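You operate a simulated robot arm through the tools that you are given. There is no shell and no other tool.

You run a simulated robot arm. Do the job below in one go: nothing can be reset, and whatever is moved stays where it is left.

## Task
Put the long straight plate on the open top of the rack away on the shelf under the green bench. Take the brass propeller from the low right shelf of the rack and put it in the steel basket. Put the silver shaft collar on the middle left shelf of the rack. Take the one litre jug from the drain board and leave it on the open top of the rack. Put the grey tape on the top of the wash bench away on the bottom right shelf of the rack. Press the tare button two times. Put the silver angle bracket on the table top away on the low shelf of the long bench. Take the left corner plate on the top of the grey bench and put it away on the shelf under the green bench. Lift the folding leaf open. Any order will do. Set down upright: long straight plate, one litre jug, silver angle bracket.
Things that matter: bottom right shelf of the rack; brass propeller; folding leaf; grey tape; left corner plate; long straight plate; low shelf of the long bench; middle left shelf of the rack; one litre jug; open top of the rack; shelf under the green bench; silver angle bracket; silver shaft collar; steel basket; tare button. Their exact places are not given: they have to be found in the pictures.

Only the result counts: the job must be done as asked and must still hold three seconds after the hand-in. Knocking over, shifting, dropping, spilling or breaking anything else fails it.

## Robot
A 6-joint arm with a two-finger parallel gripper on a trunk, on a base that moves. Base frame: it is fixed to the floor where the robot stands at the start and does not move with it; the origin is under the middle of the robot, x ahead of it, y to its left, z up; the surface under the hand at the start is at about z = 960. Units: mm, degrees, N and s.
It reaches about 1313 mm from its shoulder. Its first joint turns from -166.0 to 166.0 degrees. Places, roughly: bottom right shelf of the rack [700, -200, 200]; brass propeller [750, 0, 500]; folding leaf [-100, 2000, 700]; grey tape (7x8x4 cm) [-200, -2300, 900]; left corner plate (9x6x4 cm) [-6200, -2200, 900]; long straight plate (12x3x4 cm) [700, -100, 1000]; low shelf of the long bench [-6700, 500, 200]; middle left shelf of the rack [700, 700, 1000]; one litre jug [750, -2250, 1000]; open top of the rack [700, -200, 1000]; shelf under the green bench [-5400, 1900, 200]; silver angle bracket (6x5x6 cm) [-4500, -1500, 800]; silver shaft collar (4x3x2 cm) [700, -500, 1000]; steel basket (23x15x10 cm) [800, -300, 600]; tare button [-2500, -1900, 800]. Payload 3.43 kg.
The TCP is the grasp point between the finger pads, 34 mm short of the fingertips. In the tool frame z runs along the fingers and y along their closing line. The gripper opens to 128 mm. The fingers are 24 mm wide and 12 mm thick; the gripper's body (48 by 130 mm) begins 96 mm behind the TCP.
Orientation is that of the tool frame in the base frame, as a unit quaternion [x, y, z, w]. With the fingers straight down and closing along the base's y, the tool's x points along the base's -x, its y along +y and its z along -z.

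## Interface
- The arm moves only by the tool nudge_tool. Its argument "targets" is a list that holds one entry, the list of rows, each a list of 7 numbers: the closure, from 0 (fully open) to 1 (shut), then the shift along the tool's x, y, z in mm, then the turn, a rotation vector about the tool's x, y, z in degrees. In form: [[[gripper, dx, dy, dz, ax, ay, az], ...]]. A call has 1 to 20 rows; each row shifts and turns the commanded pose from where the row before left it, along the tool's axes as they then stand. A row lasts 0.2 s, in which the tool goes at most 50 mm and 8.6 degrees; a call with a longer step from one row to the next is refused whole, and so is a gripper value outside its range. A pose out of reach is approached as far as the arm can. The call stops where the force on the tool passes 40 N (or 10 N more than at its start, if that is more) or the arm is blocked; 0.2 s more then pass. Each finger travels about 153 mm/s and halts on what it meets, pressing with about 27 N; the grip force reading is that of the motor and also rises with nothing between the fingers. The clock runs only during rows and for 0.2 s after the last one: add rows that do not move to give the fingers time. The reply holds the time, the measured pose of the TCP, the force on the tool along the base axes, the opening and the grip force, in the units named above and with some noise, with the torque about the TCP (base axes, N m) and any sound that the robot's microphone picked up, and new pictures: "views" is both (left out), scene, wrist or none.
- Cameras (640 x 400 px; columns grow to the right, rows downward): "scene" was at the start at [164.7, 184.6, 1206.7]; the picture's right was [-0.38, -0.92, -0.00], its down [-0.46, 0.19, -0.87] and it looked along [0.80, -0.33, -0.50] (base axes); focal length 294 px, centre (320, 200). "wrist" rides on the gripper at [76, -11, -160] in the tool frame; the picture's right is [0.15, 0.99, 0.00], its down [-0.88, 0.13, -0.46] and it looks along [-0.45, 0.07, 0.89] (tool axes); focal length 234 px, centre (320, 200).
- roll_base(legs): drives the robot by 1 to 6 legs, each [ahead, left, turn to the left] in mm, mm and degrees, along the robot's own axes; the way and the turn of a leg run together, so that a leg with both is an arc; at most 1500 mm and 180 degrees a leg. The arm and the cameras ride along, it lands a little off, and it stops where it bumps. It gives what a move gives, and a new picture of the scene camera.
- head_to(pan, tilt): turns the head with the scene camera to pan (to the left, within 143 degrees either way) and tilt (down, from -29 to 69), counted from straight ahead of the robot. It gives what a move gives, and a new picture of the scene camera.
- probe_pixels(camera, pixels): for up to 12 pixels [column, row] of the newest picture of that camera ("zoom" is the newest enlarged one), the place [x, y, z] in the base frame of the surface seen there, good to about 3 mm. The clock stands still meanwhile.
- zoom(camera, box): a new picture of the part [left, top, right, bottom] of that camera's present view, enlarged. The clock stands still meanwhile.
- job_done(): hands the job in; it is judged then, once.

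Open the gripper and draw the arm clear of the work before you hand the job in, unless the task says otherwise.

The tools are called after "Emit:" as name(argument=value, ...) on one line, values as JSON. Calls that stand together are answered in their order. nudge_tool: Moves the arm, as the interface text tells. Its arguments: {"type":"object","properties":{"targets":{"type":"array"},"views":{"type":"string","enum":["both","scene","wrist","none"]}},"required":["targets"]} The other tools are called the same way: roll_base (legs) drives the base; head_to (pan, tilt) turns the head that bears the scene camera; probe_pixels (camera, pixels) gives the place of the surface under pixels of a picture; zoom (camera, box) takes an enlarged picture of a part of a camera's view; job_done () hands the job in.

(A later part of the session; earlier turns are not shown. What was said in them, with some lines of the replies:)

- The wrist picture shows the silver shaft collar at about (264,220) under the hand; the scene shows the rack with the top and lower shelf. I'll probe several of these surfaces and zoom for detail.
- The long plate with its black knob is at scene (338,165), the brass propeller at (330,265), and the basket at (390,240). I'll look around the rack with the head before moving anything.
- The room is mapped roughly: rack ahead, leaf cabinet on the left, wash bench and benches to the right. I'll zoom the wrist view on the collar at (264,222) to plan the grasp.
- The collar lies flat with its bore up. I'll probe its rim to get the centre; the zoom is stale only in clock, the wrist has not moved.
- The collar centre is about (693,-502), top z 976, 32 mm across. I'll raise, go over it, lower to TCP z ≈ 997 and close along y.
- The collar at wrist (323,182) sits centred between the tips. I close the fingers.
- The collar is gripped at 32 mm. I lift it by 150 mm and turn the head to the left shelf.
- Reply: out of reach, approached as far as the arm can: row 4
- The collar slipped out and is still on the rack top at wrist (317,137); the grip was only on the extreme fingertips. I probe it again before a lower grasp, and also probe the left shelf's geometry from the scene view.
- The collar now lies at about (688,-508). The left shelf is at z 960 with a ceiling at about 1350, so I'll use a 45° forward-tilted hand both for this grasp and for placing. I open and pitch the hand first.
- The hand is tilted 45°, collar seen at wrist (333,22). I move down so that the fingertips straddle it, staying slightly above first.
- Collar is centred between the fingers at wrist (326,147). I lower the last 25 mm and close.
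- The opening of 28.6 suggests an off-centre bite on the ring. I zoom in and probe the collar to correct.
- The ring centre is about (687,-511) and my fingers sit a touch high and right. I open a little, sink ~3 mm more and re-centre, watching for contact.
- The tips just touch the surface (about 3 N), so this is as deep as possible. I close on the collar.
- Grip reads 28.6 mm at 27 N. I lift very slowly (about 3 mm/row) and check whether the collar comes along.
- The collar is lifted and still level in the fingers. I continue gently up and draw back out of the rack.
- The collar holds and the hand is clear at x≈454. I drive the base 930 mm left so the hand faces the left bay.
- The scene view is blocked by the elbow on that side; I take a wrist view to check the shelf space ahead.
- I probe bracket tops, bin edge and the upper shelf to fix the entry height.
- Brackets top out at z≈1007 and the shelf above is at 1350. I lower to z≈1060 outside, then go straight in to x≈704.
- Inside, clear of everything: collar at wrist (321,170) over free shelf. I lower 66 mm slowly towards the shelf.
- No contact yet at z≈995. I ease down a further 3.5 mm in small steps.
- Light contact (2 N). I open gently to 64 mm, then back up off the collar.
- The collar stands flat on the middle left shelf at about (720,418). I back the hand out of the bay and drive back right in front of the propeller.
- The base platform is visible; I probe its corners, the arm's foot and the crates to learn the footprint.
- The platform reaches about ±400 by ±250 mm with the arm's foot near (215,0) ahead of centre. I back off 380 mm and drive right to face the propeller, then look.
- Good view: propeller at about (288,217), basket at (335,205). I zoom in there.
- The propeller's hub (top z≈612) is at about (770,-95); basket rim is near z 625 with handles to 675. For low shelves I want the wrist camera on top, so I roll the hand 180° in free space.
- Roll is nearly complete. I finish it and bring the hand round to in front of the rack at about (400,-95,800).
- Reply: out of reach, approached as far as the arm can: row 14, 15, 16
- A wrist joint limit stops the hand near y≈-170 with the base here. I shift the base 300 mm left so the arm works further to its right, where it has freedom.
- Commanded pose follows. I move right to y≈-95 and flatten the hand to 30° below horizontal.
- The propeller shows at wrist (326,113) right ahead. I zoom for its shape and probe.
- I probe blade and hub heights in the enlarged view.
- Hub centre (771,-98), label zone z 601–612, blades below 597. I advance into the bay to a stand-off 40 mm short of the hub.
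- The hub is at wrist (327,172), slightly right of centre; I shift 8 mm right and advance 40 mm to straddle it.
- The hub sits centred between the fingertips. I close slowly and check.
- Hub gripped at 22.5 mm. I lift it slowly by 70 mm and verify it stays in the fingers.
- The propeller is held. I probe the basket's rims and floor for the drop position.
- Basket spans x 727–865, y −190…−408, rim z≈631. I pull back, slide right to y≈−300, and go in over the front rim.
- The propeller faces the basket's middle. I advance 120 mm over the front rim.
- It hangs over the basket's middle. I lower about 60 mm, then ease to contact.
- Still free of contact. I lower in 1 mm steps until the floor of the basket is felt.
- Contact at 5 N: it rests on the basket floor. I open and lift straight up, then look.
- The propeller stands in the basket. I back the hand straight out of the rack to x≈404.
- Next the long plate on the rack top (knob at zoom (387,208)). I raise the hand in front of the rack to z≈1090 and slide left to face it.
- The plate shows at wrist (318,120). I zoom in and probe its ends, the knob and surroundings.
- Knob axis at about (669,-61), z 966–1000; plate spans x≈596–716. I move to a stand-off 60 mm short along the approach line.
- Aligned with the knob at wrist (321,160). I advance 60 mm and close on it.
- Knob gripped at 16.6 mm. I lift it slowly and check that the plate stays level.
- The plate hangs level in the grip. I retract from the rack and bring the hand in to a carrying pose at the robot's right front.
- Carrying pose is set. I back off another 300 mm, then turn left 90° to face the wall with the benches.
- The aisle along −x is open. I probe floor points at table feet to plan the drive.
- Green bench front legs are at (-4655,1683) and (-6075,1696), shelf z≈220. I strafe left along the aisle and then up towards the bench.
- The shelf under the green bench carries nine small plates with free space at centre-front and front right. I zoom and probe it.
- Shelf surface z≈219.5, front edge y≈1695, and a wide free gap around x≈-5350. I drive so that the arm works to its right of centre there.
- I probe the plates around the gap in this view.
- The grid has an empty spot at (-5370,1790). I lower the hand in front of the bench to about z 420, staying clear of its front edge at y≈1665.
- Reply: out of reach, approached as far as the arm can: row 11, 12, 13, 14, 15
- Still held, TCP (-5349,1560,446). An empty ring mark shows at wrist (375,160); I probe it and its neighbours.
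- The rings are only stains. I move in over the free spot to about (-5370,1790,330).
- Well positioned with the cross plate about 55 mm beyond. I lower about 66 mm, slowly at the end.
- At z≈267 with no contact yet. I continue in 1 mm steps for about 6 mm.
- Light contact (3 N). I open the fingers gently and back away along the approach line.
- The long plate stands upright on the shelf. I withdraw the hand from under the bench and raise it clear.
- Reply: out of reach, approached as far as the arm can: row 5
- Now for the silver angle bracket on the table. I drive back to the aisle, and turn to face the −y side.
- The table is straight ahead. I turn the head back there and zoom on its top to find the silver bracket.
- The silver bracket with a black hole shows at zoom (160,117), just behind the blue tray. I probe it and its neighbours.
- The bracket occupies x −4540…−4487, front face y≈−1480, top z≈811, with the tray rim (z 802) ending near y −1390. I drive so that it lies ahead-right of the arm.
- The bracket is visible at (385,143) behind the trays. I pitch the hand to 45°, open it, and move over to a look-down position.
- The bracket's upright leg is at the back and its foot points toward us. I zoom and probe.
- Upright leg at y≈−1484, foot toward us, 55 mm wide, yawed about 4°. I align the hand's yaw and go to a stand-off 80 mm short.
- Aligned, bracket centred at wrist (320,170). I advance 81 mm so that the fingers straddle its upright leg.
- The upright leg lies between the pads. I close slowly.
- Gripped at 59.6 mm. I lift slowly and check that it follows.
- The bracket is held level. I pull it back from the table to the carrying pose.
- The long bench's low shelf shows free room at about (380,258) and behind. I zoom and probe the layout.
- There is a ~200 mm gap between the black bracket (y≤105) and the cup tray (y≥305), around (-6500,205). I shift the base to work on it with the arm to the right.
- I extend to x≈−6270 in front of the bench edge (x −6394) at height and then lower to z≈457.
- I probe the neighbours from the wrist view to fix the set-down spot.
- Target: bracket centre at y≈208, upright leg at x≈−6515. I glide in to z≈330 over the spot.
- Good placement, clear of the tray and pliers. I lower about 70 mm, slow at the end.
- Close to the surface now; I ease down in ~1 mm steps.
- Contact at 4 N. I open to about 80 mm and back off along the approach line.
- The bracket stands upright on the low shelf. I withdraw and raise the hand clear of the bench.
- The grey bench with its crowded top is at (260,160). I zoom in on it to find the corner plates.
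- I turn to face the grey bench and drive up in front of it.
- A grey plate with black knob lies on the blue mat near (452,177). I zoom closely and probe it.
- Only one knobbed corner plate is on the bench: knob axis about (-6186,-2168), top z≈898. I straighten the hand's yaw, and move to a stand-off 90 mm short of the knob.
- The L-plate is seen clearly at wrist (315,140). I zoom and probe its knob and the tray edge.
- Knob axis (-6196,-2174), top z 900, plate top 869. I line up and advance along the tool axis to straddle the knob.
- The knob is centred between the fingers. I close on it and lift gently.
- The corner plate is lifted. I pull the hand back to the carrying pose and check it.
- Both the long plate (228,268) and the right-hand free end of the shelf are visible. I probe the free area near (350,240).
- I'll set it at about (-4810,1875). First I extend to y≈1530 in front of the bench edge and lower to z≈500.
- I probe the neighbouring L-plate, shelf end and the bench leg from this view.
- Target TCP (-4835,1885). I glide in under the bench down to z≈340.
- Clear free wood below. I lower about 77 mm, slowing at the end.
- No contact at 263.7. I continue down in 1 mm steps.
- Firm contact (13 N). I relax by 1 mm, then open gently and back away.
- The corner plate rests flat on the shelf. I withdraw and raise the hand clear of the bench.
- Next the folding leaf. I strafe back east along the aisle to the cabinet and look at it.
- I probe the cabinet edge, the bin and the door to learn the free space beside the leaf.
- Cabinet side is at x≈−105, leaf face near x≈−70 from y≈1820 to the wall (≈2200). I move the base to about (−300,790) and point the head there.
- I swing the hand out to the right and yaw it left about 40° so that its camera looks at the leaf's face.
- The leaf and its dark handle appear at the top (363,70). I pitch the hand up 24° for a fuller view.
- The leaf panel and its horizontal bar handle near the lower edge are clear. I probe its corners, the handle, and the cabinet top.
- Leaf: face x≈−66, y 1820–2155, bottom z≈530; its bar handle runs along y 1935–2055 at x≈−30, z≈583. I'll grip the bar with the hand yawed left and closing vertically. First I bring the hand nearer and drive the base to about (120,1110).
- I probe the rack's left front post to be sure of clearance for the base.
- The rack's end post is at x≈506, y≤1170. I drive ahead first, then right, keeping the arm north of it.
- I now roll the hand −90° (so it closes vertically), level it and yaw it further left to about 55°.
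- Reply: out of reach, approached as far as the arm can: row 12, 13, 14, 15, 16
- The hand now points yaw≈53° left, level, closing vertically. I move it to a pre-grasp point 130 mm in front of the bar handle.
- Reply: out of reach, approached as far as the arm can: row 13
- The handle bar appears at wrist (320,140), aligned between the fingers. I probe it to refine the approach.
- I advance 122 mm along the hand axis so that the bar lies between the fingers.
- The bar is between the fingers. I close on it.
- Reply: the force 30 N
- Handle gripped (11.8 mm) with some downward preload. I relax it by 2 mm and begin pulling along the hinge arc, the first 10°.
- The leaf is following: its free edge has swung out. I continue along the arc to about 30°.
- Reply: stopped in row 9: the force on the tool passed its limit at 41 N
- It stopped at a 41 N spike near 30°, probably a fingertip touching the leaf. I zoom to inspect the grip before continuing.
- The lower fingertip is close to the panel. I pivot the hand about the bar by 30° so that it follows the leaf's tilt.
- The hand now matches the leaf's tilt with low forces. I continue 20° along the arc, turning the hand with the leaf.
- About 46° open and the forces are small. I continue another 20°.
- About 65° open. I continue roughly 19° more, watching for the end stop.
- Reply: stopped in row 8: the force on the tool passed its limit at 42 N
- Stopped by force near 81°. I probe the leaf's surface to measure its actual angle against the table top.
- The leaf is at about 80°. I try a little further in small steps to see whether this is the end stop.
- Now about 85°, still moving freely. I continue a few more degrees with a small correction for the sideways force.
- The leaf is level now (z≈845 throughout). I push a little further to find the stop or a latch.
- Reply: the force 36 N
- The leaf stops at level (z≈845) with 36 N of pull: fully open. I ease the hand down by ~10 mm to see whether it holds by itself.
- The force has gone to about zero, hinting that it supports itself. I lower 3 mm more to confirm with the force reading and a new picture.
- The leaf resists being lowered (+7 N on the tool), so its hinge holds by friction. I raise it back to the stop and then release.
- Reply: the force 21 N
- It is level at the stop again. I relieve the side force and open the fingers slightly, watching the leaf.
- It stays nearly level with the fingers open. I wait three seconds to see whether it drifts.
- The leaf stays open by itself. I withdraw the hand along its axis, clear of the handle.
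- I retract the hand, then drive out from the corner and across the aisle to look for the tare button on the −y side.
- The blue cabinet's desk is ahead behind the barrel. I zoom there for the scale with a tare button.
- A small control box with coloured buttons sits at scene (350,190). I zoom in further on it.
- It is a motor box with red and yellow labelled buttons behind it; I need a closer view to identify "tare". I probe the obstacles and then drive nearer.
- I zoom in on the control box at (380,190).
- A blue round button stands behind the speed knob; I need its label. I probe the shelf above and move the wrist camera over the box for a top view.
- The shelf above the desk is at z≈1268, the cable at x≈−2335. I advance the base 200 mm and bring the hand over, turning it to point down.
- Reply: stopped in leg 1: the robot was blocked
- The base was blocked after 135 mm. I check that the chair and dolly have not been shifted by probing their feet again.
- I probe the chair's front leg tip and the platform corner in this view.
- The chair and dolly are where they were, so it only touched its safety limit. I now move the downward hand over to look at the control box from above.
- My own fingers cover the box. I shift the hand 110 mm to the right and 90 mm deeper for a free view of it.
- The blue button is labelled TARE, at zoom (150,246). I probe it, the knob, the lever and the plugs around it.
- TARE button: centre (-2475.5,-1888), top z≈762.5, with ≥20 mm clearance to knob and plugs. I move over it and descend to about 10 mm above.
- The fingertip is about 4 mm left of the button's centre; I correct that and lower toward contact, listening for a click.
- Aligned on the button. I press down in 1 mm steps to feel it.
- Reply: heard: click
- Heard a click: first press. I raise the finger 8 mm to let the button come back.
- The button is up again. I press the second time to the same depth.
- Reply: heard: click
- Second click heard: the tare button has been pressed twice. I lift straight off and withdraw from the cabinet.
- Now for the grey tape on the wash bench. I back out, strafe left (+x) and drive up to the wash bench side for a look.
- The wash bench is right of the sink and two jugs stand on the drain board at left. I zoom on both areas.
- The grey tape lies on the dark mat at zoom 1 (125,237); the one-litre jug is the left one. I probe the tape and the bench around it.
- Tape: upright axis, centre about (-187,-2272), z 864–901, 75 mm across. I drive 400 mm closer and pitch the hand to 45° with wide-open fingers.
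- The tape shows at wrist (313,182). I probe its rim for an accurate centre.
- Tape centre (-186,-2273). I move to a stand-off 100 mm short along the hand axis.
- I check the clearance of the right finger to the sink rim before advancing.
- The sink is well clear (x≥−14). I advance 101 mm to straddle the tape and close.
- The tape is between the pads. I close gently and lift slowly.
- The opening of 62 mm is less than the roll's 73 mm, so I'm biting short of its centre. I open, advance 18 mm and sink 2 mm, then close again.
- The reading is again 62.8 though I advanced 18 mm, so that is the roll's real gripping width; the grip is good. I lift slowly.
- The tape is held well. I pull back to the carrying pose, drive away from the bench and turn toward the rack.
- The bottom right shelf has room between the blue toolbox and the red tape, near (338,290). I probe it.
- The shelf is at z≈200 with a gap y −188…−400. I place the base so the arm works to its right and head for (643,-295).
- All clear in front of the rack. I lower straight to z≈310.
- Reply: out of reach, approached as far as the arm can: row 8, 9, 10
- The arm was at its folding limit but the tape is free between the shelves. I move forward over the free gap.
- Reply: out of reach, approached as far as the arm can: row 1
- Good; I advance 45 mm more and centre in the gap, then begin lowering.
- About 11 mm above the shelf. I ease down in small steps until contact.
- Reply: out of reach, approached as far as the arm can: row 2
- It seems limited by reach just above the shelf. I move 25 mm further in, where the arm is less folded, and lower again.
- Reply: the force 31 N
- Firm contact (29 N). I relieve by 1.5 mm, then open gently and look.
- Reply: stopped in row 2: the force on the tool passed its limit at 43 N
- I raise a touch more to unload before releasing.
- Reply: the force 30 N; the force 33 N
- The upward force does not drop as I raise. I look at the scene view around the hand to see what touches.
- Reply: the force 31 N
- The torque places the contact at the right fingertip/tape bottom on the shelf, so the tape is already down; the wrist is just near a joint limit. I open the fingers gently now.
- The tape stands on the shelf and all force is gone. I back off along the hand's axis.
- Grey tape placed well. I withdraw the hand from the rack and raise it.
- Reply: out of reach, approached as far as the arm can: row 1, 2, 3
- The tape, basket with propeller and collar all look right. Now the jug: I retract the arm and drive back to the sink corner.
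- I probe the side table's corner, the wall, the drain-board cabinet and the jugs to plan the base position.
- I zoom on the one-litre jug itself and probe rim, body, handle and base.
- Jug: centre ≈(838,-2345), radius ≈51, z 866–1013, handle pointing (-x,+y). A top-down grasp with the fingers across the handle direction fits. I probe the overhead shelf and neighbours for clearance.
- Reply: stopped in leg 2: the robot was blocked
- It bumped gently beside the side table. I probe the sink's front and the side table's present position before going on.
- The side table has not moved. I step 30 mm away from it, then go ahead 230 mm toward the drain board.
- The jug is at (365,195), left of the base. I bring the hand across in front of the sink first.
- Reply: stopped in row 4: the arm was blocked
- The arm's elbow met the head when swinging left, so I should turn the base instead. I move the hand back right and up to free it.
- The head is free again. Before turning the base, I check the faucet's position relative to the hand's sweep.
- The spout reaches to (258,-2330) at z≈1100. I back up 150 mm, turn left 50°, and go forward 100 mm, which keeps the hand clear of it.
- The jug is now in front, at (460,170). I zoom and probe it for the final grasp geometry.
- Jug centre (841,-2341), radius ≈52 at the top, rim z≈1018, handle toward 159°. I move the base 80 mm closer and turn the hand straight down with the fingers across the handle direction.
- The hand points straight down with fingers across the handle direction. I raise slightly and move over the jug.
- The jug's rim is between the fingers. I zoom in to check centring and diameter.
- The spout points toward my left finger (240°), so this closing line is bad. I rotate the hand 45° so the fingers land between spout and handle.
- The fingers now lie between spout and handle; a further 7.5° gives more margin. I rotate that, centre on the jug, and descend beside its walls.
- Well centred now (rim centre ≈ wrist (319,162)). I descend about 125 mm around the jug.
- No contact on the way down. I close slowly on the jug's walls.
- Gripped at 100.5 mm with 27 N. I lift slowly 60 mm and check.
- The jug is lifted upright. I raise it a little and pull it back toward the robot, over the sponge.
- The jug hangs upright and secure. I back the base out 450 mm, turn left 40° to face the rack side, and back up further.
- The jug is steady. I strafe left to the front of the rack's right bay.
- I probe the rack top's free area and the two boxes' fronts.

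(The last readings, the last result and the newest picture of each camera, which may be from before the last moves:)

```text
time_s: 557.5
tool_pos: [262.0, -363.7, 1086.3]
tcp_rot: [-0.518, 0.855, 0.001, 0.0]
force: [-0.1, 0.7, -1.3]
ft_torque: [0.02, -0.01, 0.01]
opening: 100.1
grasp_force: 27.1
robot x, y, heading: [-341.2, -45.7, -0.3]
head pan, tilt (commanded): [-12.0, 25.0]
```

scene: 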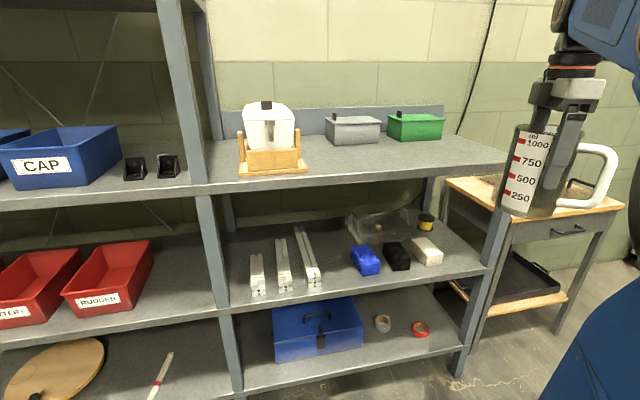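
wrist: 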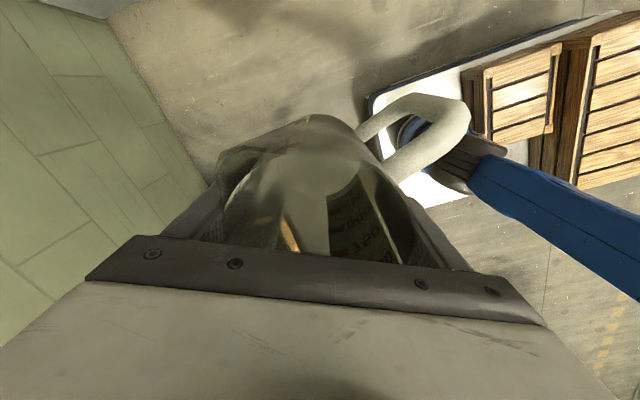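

Free strip on the top is x 506–770. I'll set the jug at about (640,-300): first drive 280 mm ahead with the jug raised clear of the edge.

Emit:
roll_base(legs=[[280, 0, 0.3]])

Emit:
nudge_tool(targets=[[[0.8, -8, -4.5, 0, 0, 0, 0], [0.8, -18, -10, 0, 0, 0, 0], [0.8, -22, -12.5, 0, 0, 0, 0], [0.8, -22, -12.5, 0, 0, 0, 0], [0.8, -18, -10, 0, 0, 0, 0], [0.8, -10, -5.5, 0, 0, 0, 0], [0.8, -4, -2, 0, 0, 0, 0], [0.8, 0, 0, 0, 0, 0, 0]]], views="both")

```text
time_s: 559.4
tool_pos: [536.7, -363.3, 1085.6]
tcp_rot: [-0.519, 0.855, 0.001, 0.0]
force: [-0.2, -0.4, -0.6]
ft_torque: [0.01, -0.05, 0.0]
opening: 100.1
grasp_force: 26.9
robot x, y, heading: [-61.5, -49.8, -0.1]
head pan, tilt (commanded): [-12.0, 25.0]
```

scene: 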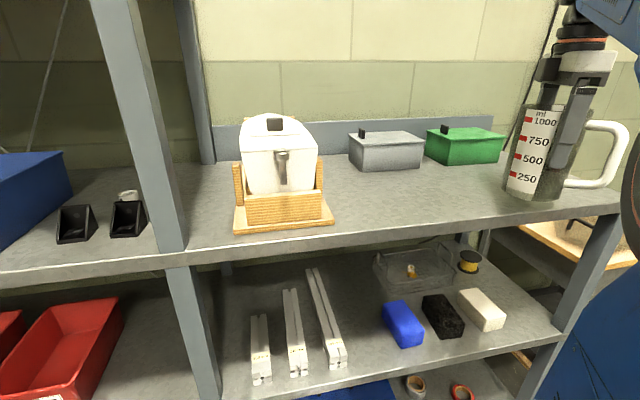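

```text
time_s: 561.2
tool_pos: [636.1, -298.7, 1084.9]
tcp_rot: [-0.519, 0.855, 0.001, 0.0]
force: [-0.6, -0.4, -0.3]
ft_torque: [-0.02, -0.02, -0.01]
opening: 99.8
grasp_force: 26.7
robot x, y, heading: [-64.3, -47.0, -0.0]
head pan, tilt (commanded): [-12.0, 25.0]
```

scene: 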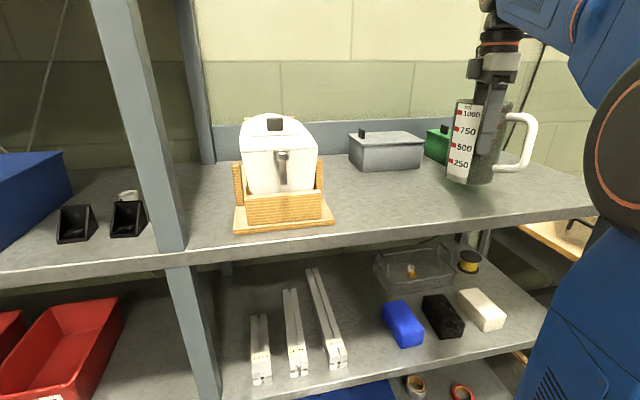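
wrist: 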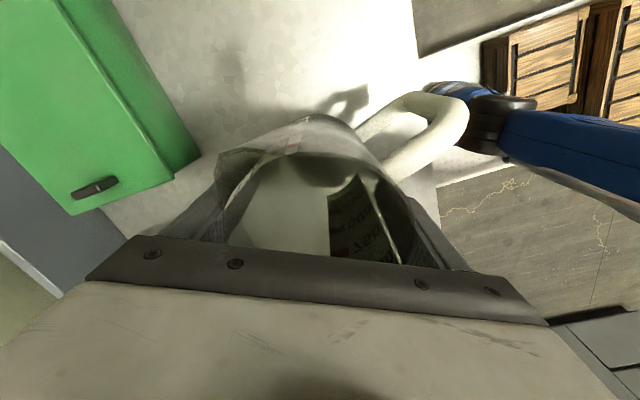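

The jug hovers over the spot, upright. I lower it 19 mm, then in 1 mm steps until contact.

Emit:
nudge_tool(targets=[[[0.8, 0, 0, 6, 0, 0, 0], [0.8, 0, 0, 6, 0, 0, 0], [0.8, 0, 0, 4, 0, 0, 0], [0.8, 0, 0, 2, 0, 0, 0], [0.8, 0, 0, 1, 0, 0, 0], [0.8, 0, 0, 0, 0, 0, 0]]], views="none")

Emit:
nudge_tool(targets=[[[0.8, 0, 0, 1, 0, 0, 0], [0.8, 0, 0, 1, 0, 0, 0], [0.8, 0, 0, 0, 0, 0, 0]]], views="none")

```text
time_s: 562.6
tool_pos: [635.8, -298.1, 1068.2]
tcp_rot: [-0.518, 0.855, 0.002, -0.001]
force: [-0.4, -0.4, -2.1]
ft_torque: [0.0, -0.03, 0.0]
opening: 99.9
grasp_force: 26.6
robot x, y, heading: [-62.1, -45.3, -0.2]
head pan, tilt (commanded): [-12.0, 25.0]
```

```text
time_s: 563.4
tool_pos: [634.5, -298.6, 1065.8]
tcp_rot: [-0.519, 0.855, 0.0, 0.0]
force: [0.0, 0.9, -0.8]
ft_torque: [0.01, 0.01, 0.0]
opening: 99.8
grasp_force: 27.4
robot x, y, heading: [-63.1, -50.8, -0.4]
head pan, tilt (commanded): [-12.0, 25.0]
```

No contact yet at 1065.8; I continue in 1 mm steps.

Emit:
nudge_tool(targets=[[[0.8, 0, 0, 1, 0, 0, 0], [0.8, 0, 0, 1, 0, 0, 0], [0.8, 0, 0, 0, 0, 0, 0]]], views="none")

```text
time_s: 564.2
tool_pos: [634.1, -298.9, 1062.9]
tcp_rot: [-0.519, 0.855, 0.001, 0.0]
force: [-0.1, 0.4, -2.1]
ft_torque: [0.01, -0.03, 0.0]
opening: 100.1
grasp_force: 27.3
robot x, y, heading: [-62.9, -47.8, 0.1]
head pan, tilt (commanded): [-12.0, 25.0]
```

Emit:
nudge_tool(targets=[[[0.8, 0, 0, 1, 0, 0, 0], [0.8, 0, 0, 0.8, 0, 0, 0], [0.8, 0, 0, 0, 0, 0, 0]]], views="none")

```text
time_s: 565.0
tool_pos: [635.6, -298.6, 1061.3]
tcp_rot: [-0.519, 0.855, 0.0, 0.0]
force: [3.7, 0.2, 17.9]
ft_torque: [-0.06, 0.21, -0.08]
opening: 99.5
grasp_force: 27.2
robot x, y, heading: [-64.0, -48.8, -0.1]
head pan, tilt (commanded): [-12.0, 25.0]
```

Contact (18 N). I relax by 0.8 mm, then open slowly.

Emit:
nudge_tool(targets=[[[0.8, 0, 0, -0.8, 0, 0, 0], [0.21, 0, 0, 0, 0, 0, 0], [0.16, 0, 0, 0, 0, 0, 0], [0.1, 0, 0, 0, 0, 0, 0], [0.04, 0, 0, 0, 0, 0, 0], [0, 0, 0, 0, 0, 0, 0], [0, 0, 0, 0, 0, 0, 0]]], views="both")

Emit:
zoom(camera="wrist", box=[160, 80, 480, 280])

```text
time_s: 566.6
tool_pos: [635.2, -298.8, 1061.8]
tcp_rot: [-0.519, 0.855, 0.001, 0.0]
force: [0.0, 0.0, -1.0]
ft_torque: [-0.02, 0.0, 0.01]
opening: 128.0
grasp_force: 0.0
robot x, y, heading: [-64.5, -45.0, -0.1]
head pan, tilt (commanded): [-12.0, 25.0]
```

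scene: 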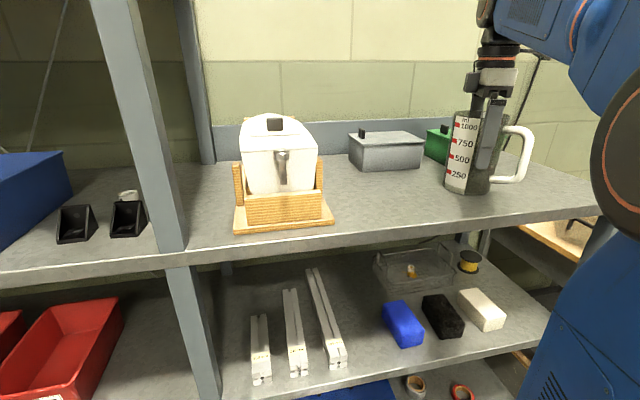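
wrist: 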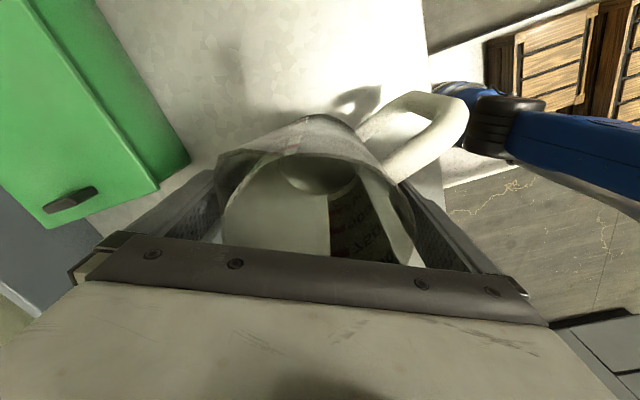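

```text
2.00 times, centred on (320, 180) of wrist
```

zoom: 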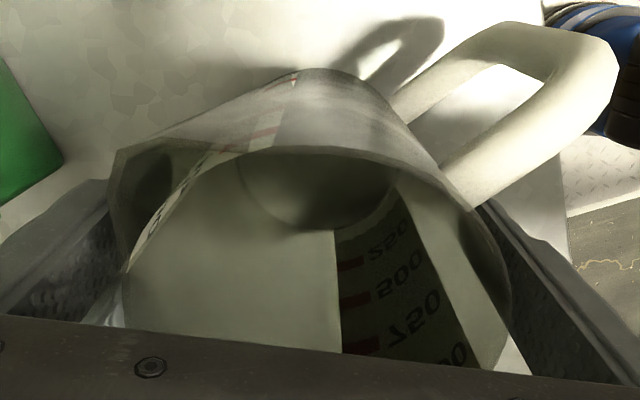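

The jug stands upright on the rack top with the fingers clear of it. I lift the hand straight up past the rim.

Emit:
nudge_tool(targets=[[[0, 0, 0, -5, 0, 0, 0], [0, 0, 0, -10, 0, 0, 0], [0, 0, 0, -15, 0, 0, 0], [0, 0, 0, -20, 0, 0, 0], [0, 0, 0, -20, 0, 0, 0], [0, 0, 0, -20, 0, 0, 0], [0, 0, 0, -15, 0, 0, 0], [0, 0, 0, -5, 0, 0, 0], [0, 0, 0, 0, 0, 0, 0]]], views="both")

```text
time_s: 568.6
tool_pos: [635.6, -299.4, 1171.9]
tcp_rot: [-0.519, 0.855, -0.002, 0.001]
force: [0.4, -0.6, -0.1]
ft_torque: [0.04, 0.02, -0.04]
opening: 127.8
grasp_force: 0.1
robot x, y, heading: [-60.7, -49.6, -0.2]
head pan, tilt (commanded): [-12.0, 25.0]
```

scene: 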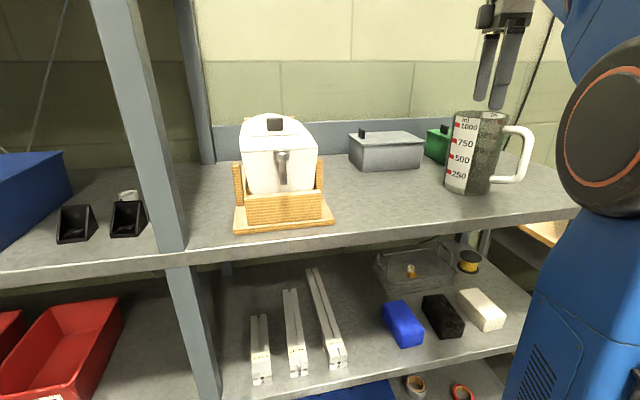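
wrist: 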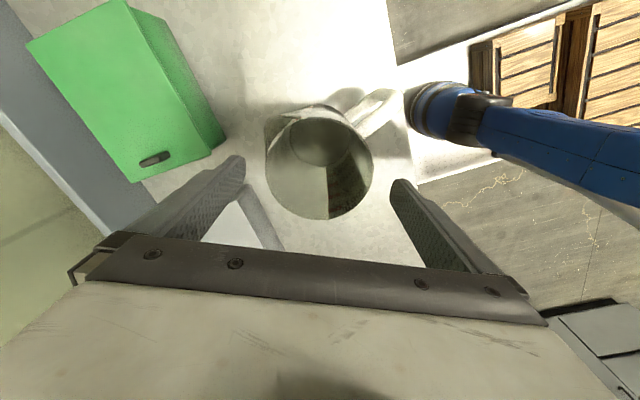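

Rim clearance is about 20 mm; I raise slightly more and back the base away so the arm clears the work.

Emit:
nudge_tool(targets=[[[0, 0, 0, -10, 0, 0, 0], [0, 0, 0, -8, 0, 0, 0], [0, 0, 0, 0, 0, 0, 0]]], views="none")

Emit:
roll_base(legs=[[-600, 0, 0]])

Emit:
head_to(pan=0, tilt=25)

```text
time_s: 569.4
tool_pos: [635.2, -298.3, 1172.3]
tcp_rot: [-0.519, 0.855, -0.002, 0.002]
force: [0.4, -0.4, 0.2]
ft_torque: [0.01, -0.01, 0.03]
opening: 128.1
grasp_force: 0.0
out of reach, approached as far as the arm can: row 1, 2
robot x, y, heading: [-62.5, -46.0, -0.4]
head pan, tilt (commanded): [-12.0, 25.0]
```

```text
time_s: 572.8
tool_pos: [36.6, -298.1, 1170.8]
tcp_rot: [-0.518, 0.855, -0.002, 0.001]
force: [0.3, -0.7, -0.4]
ft_torque: [0.02, -0.02, -0.02]
opening: 128.2
grasp_force: 0.0
robot x, y, heading: [-662.8, -46.5, -0.0]
head pan, tilt (commanded): [-12.0, 25.0]
```

scene: 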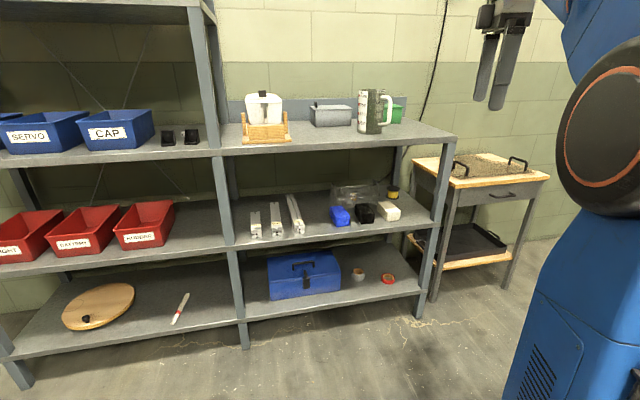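

```text
time_s: 573.6
tool_pos: [36.2, -298.6, 1171.3]
tcp_rot: [-0.517, 0.856, -0.002, 0.002]
force: [0.8, -0.1, -0.5]
ft_torque: [0.03, -0.01, 0.0]
opening: 128.1
grasp_force: 0.1
robot x, y, heading: [-660.4, -46.2, -0.0]
head pan, tilt (commanded): [0.0, 25.0]
```

scene: 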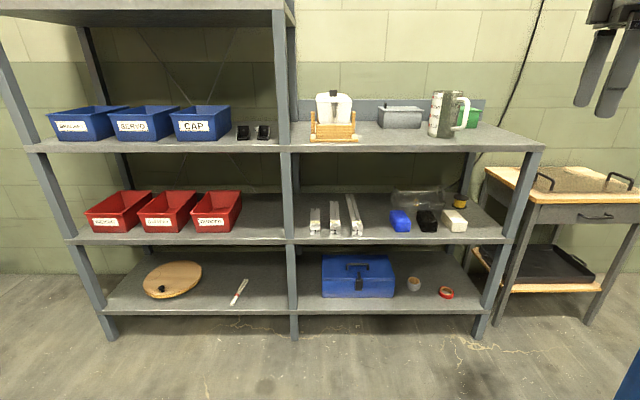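

Everything at the rack looks right. I zoom to verify the collar and basket, and then check the leaf.

Emit:
zoom(camera="scene", box=[220, 100, 300, 150])

Emit:
zoom(camera="scene", box=[370, 80, 490, 310])

Emit:
head_to(pan=68, tilt=20)

Emit:
zoom(camera="scene", box=[220, 80, 480, 260])

```text
8.00 times, centred on (260, 125) of scene
```

zoom: 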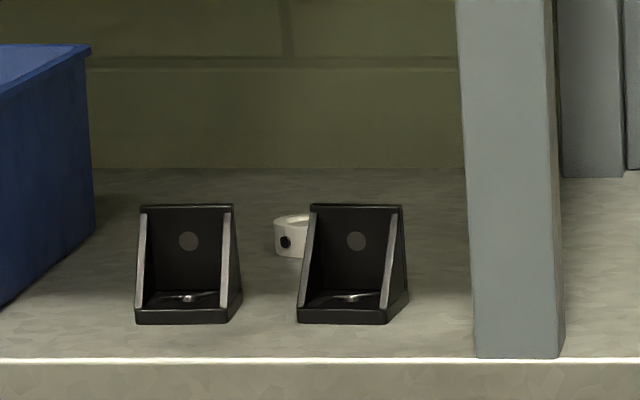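

```text
1.74 times, centred on (430, 195) of scene
```

zoom: 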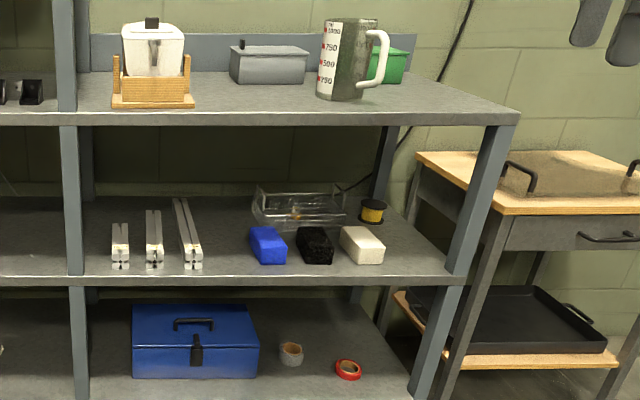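

```text
time_s: 575.0
tool_pos: [35.9, -298.5, 1171.0]
tcp_rot: [-0.518, 0.855, -0.003, 0.001]
force: [-0.1, 0.6, 0.2]
ft_torque: [0.0, 0.02, -0.02]
opening: 128.1
grasp_force: 0.0
robot x, y, heading: [-662.7, -45.7, -0.2]
head pan, tilt (commanded): [68.0, 20.0]
```

scene: 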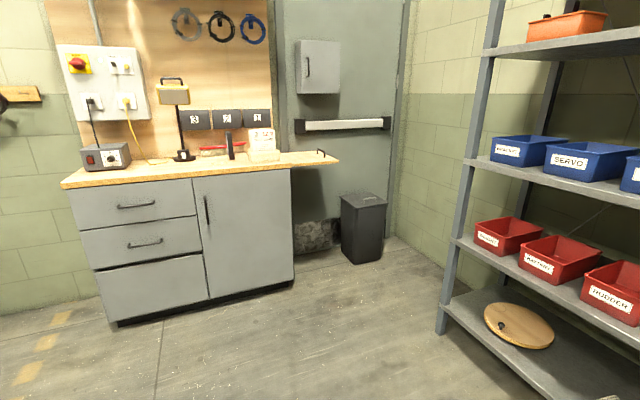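

```text
2.22 times, centred on (350, 170) of scene
```

zoom: 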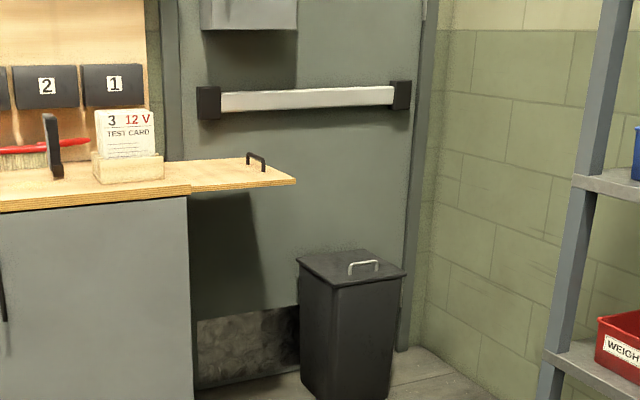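

All nine jobs check out: the leaf is open, the jug, tape, propeller and collar are in place at the rack, and the plates and bracket were set upright earlier. The gripper is open and the arm is clear, so I hand the job in.

Emit:
job_done()

```text
The job is handed in.
```

The job is handed in, and all nine tasks were done:

- **Long straight plate:** upright on the shelf under the green bench, in a free spot between the other plates.
- **Brass propeller:** standing on the floor of the steel basket.
- **Silver shaft collar:** flat on the middle left shelf of the rack, just behind the two black brackets. It slipped out of the gripper once while I was first lifting it and stayed on the rack top. The second grasp held.
- **One litre jug:** upright on the open top of the rack, in front of the grey and green boxes.
- **Grey tape:** flat on the bottom right shelf of the rack, between the blue toolbox and the red tape.
- **Tare button:** pressed twice, with one click heard each time.
- **Silver angle bracket:** upright on the low shelf of the long bench.
- **Left corner plate:** flat on the shelf under the green bench. It was the only plate with a knob I saw on top of the grey bench.
- **Folding leaf:** open and very nearly level. It held for three seconds after I let go, and it was still open in the last picture.

The base touched something and stopped twice, once near the chair and barrel and once against the side table by the sink. Their positions measured the same afterwards, within measuring error.

The gripper is open and the arm is clear of the work.
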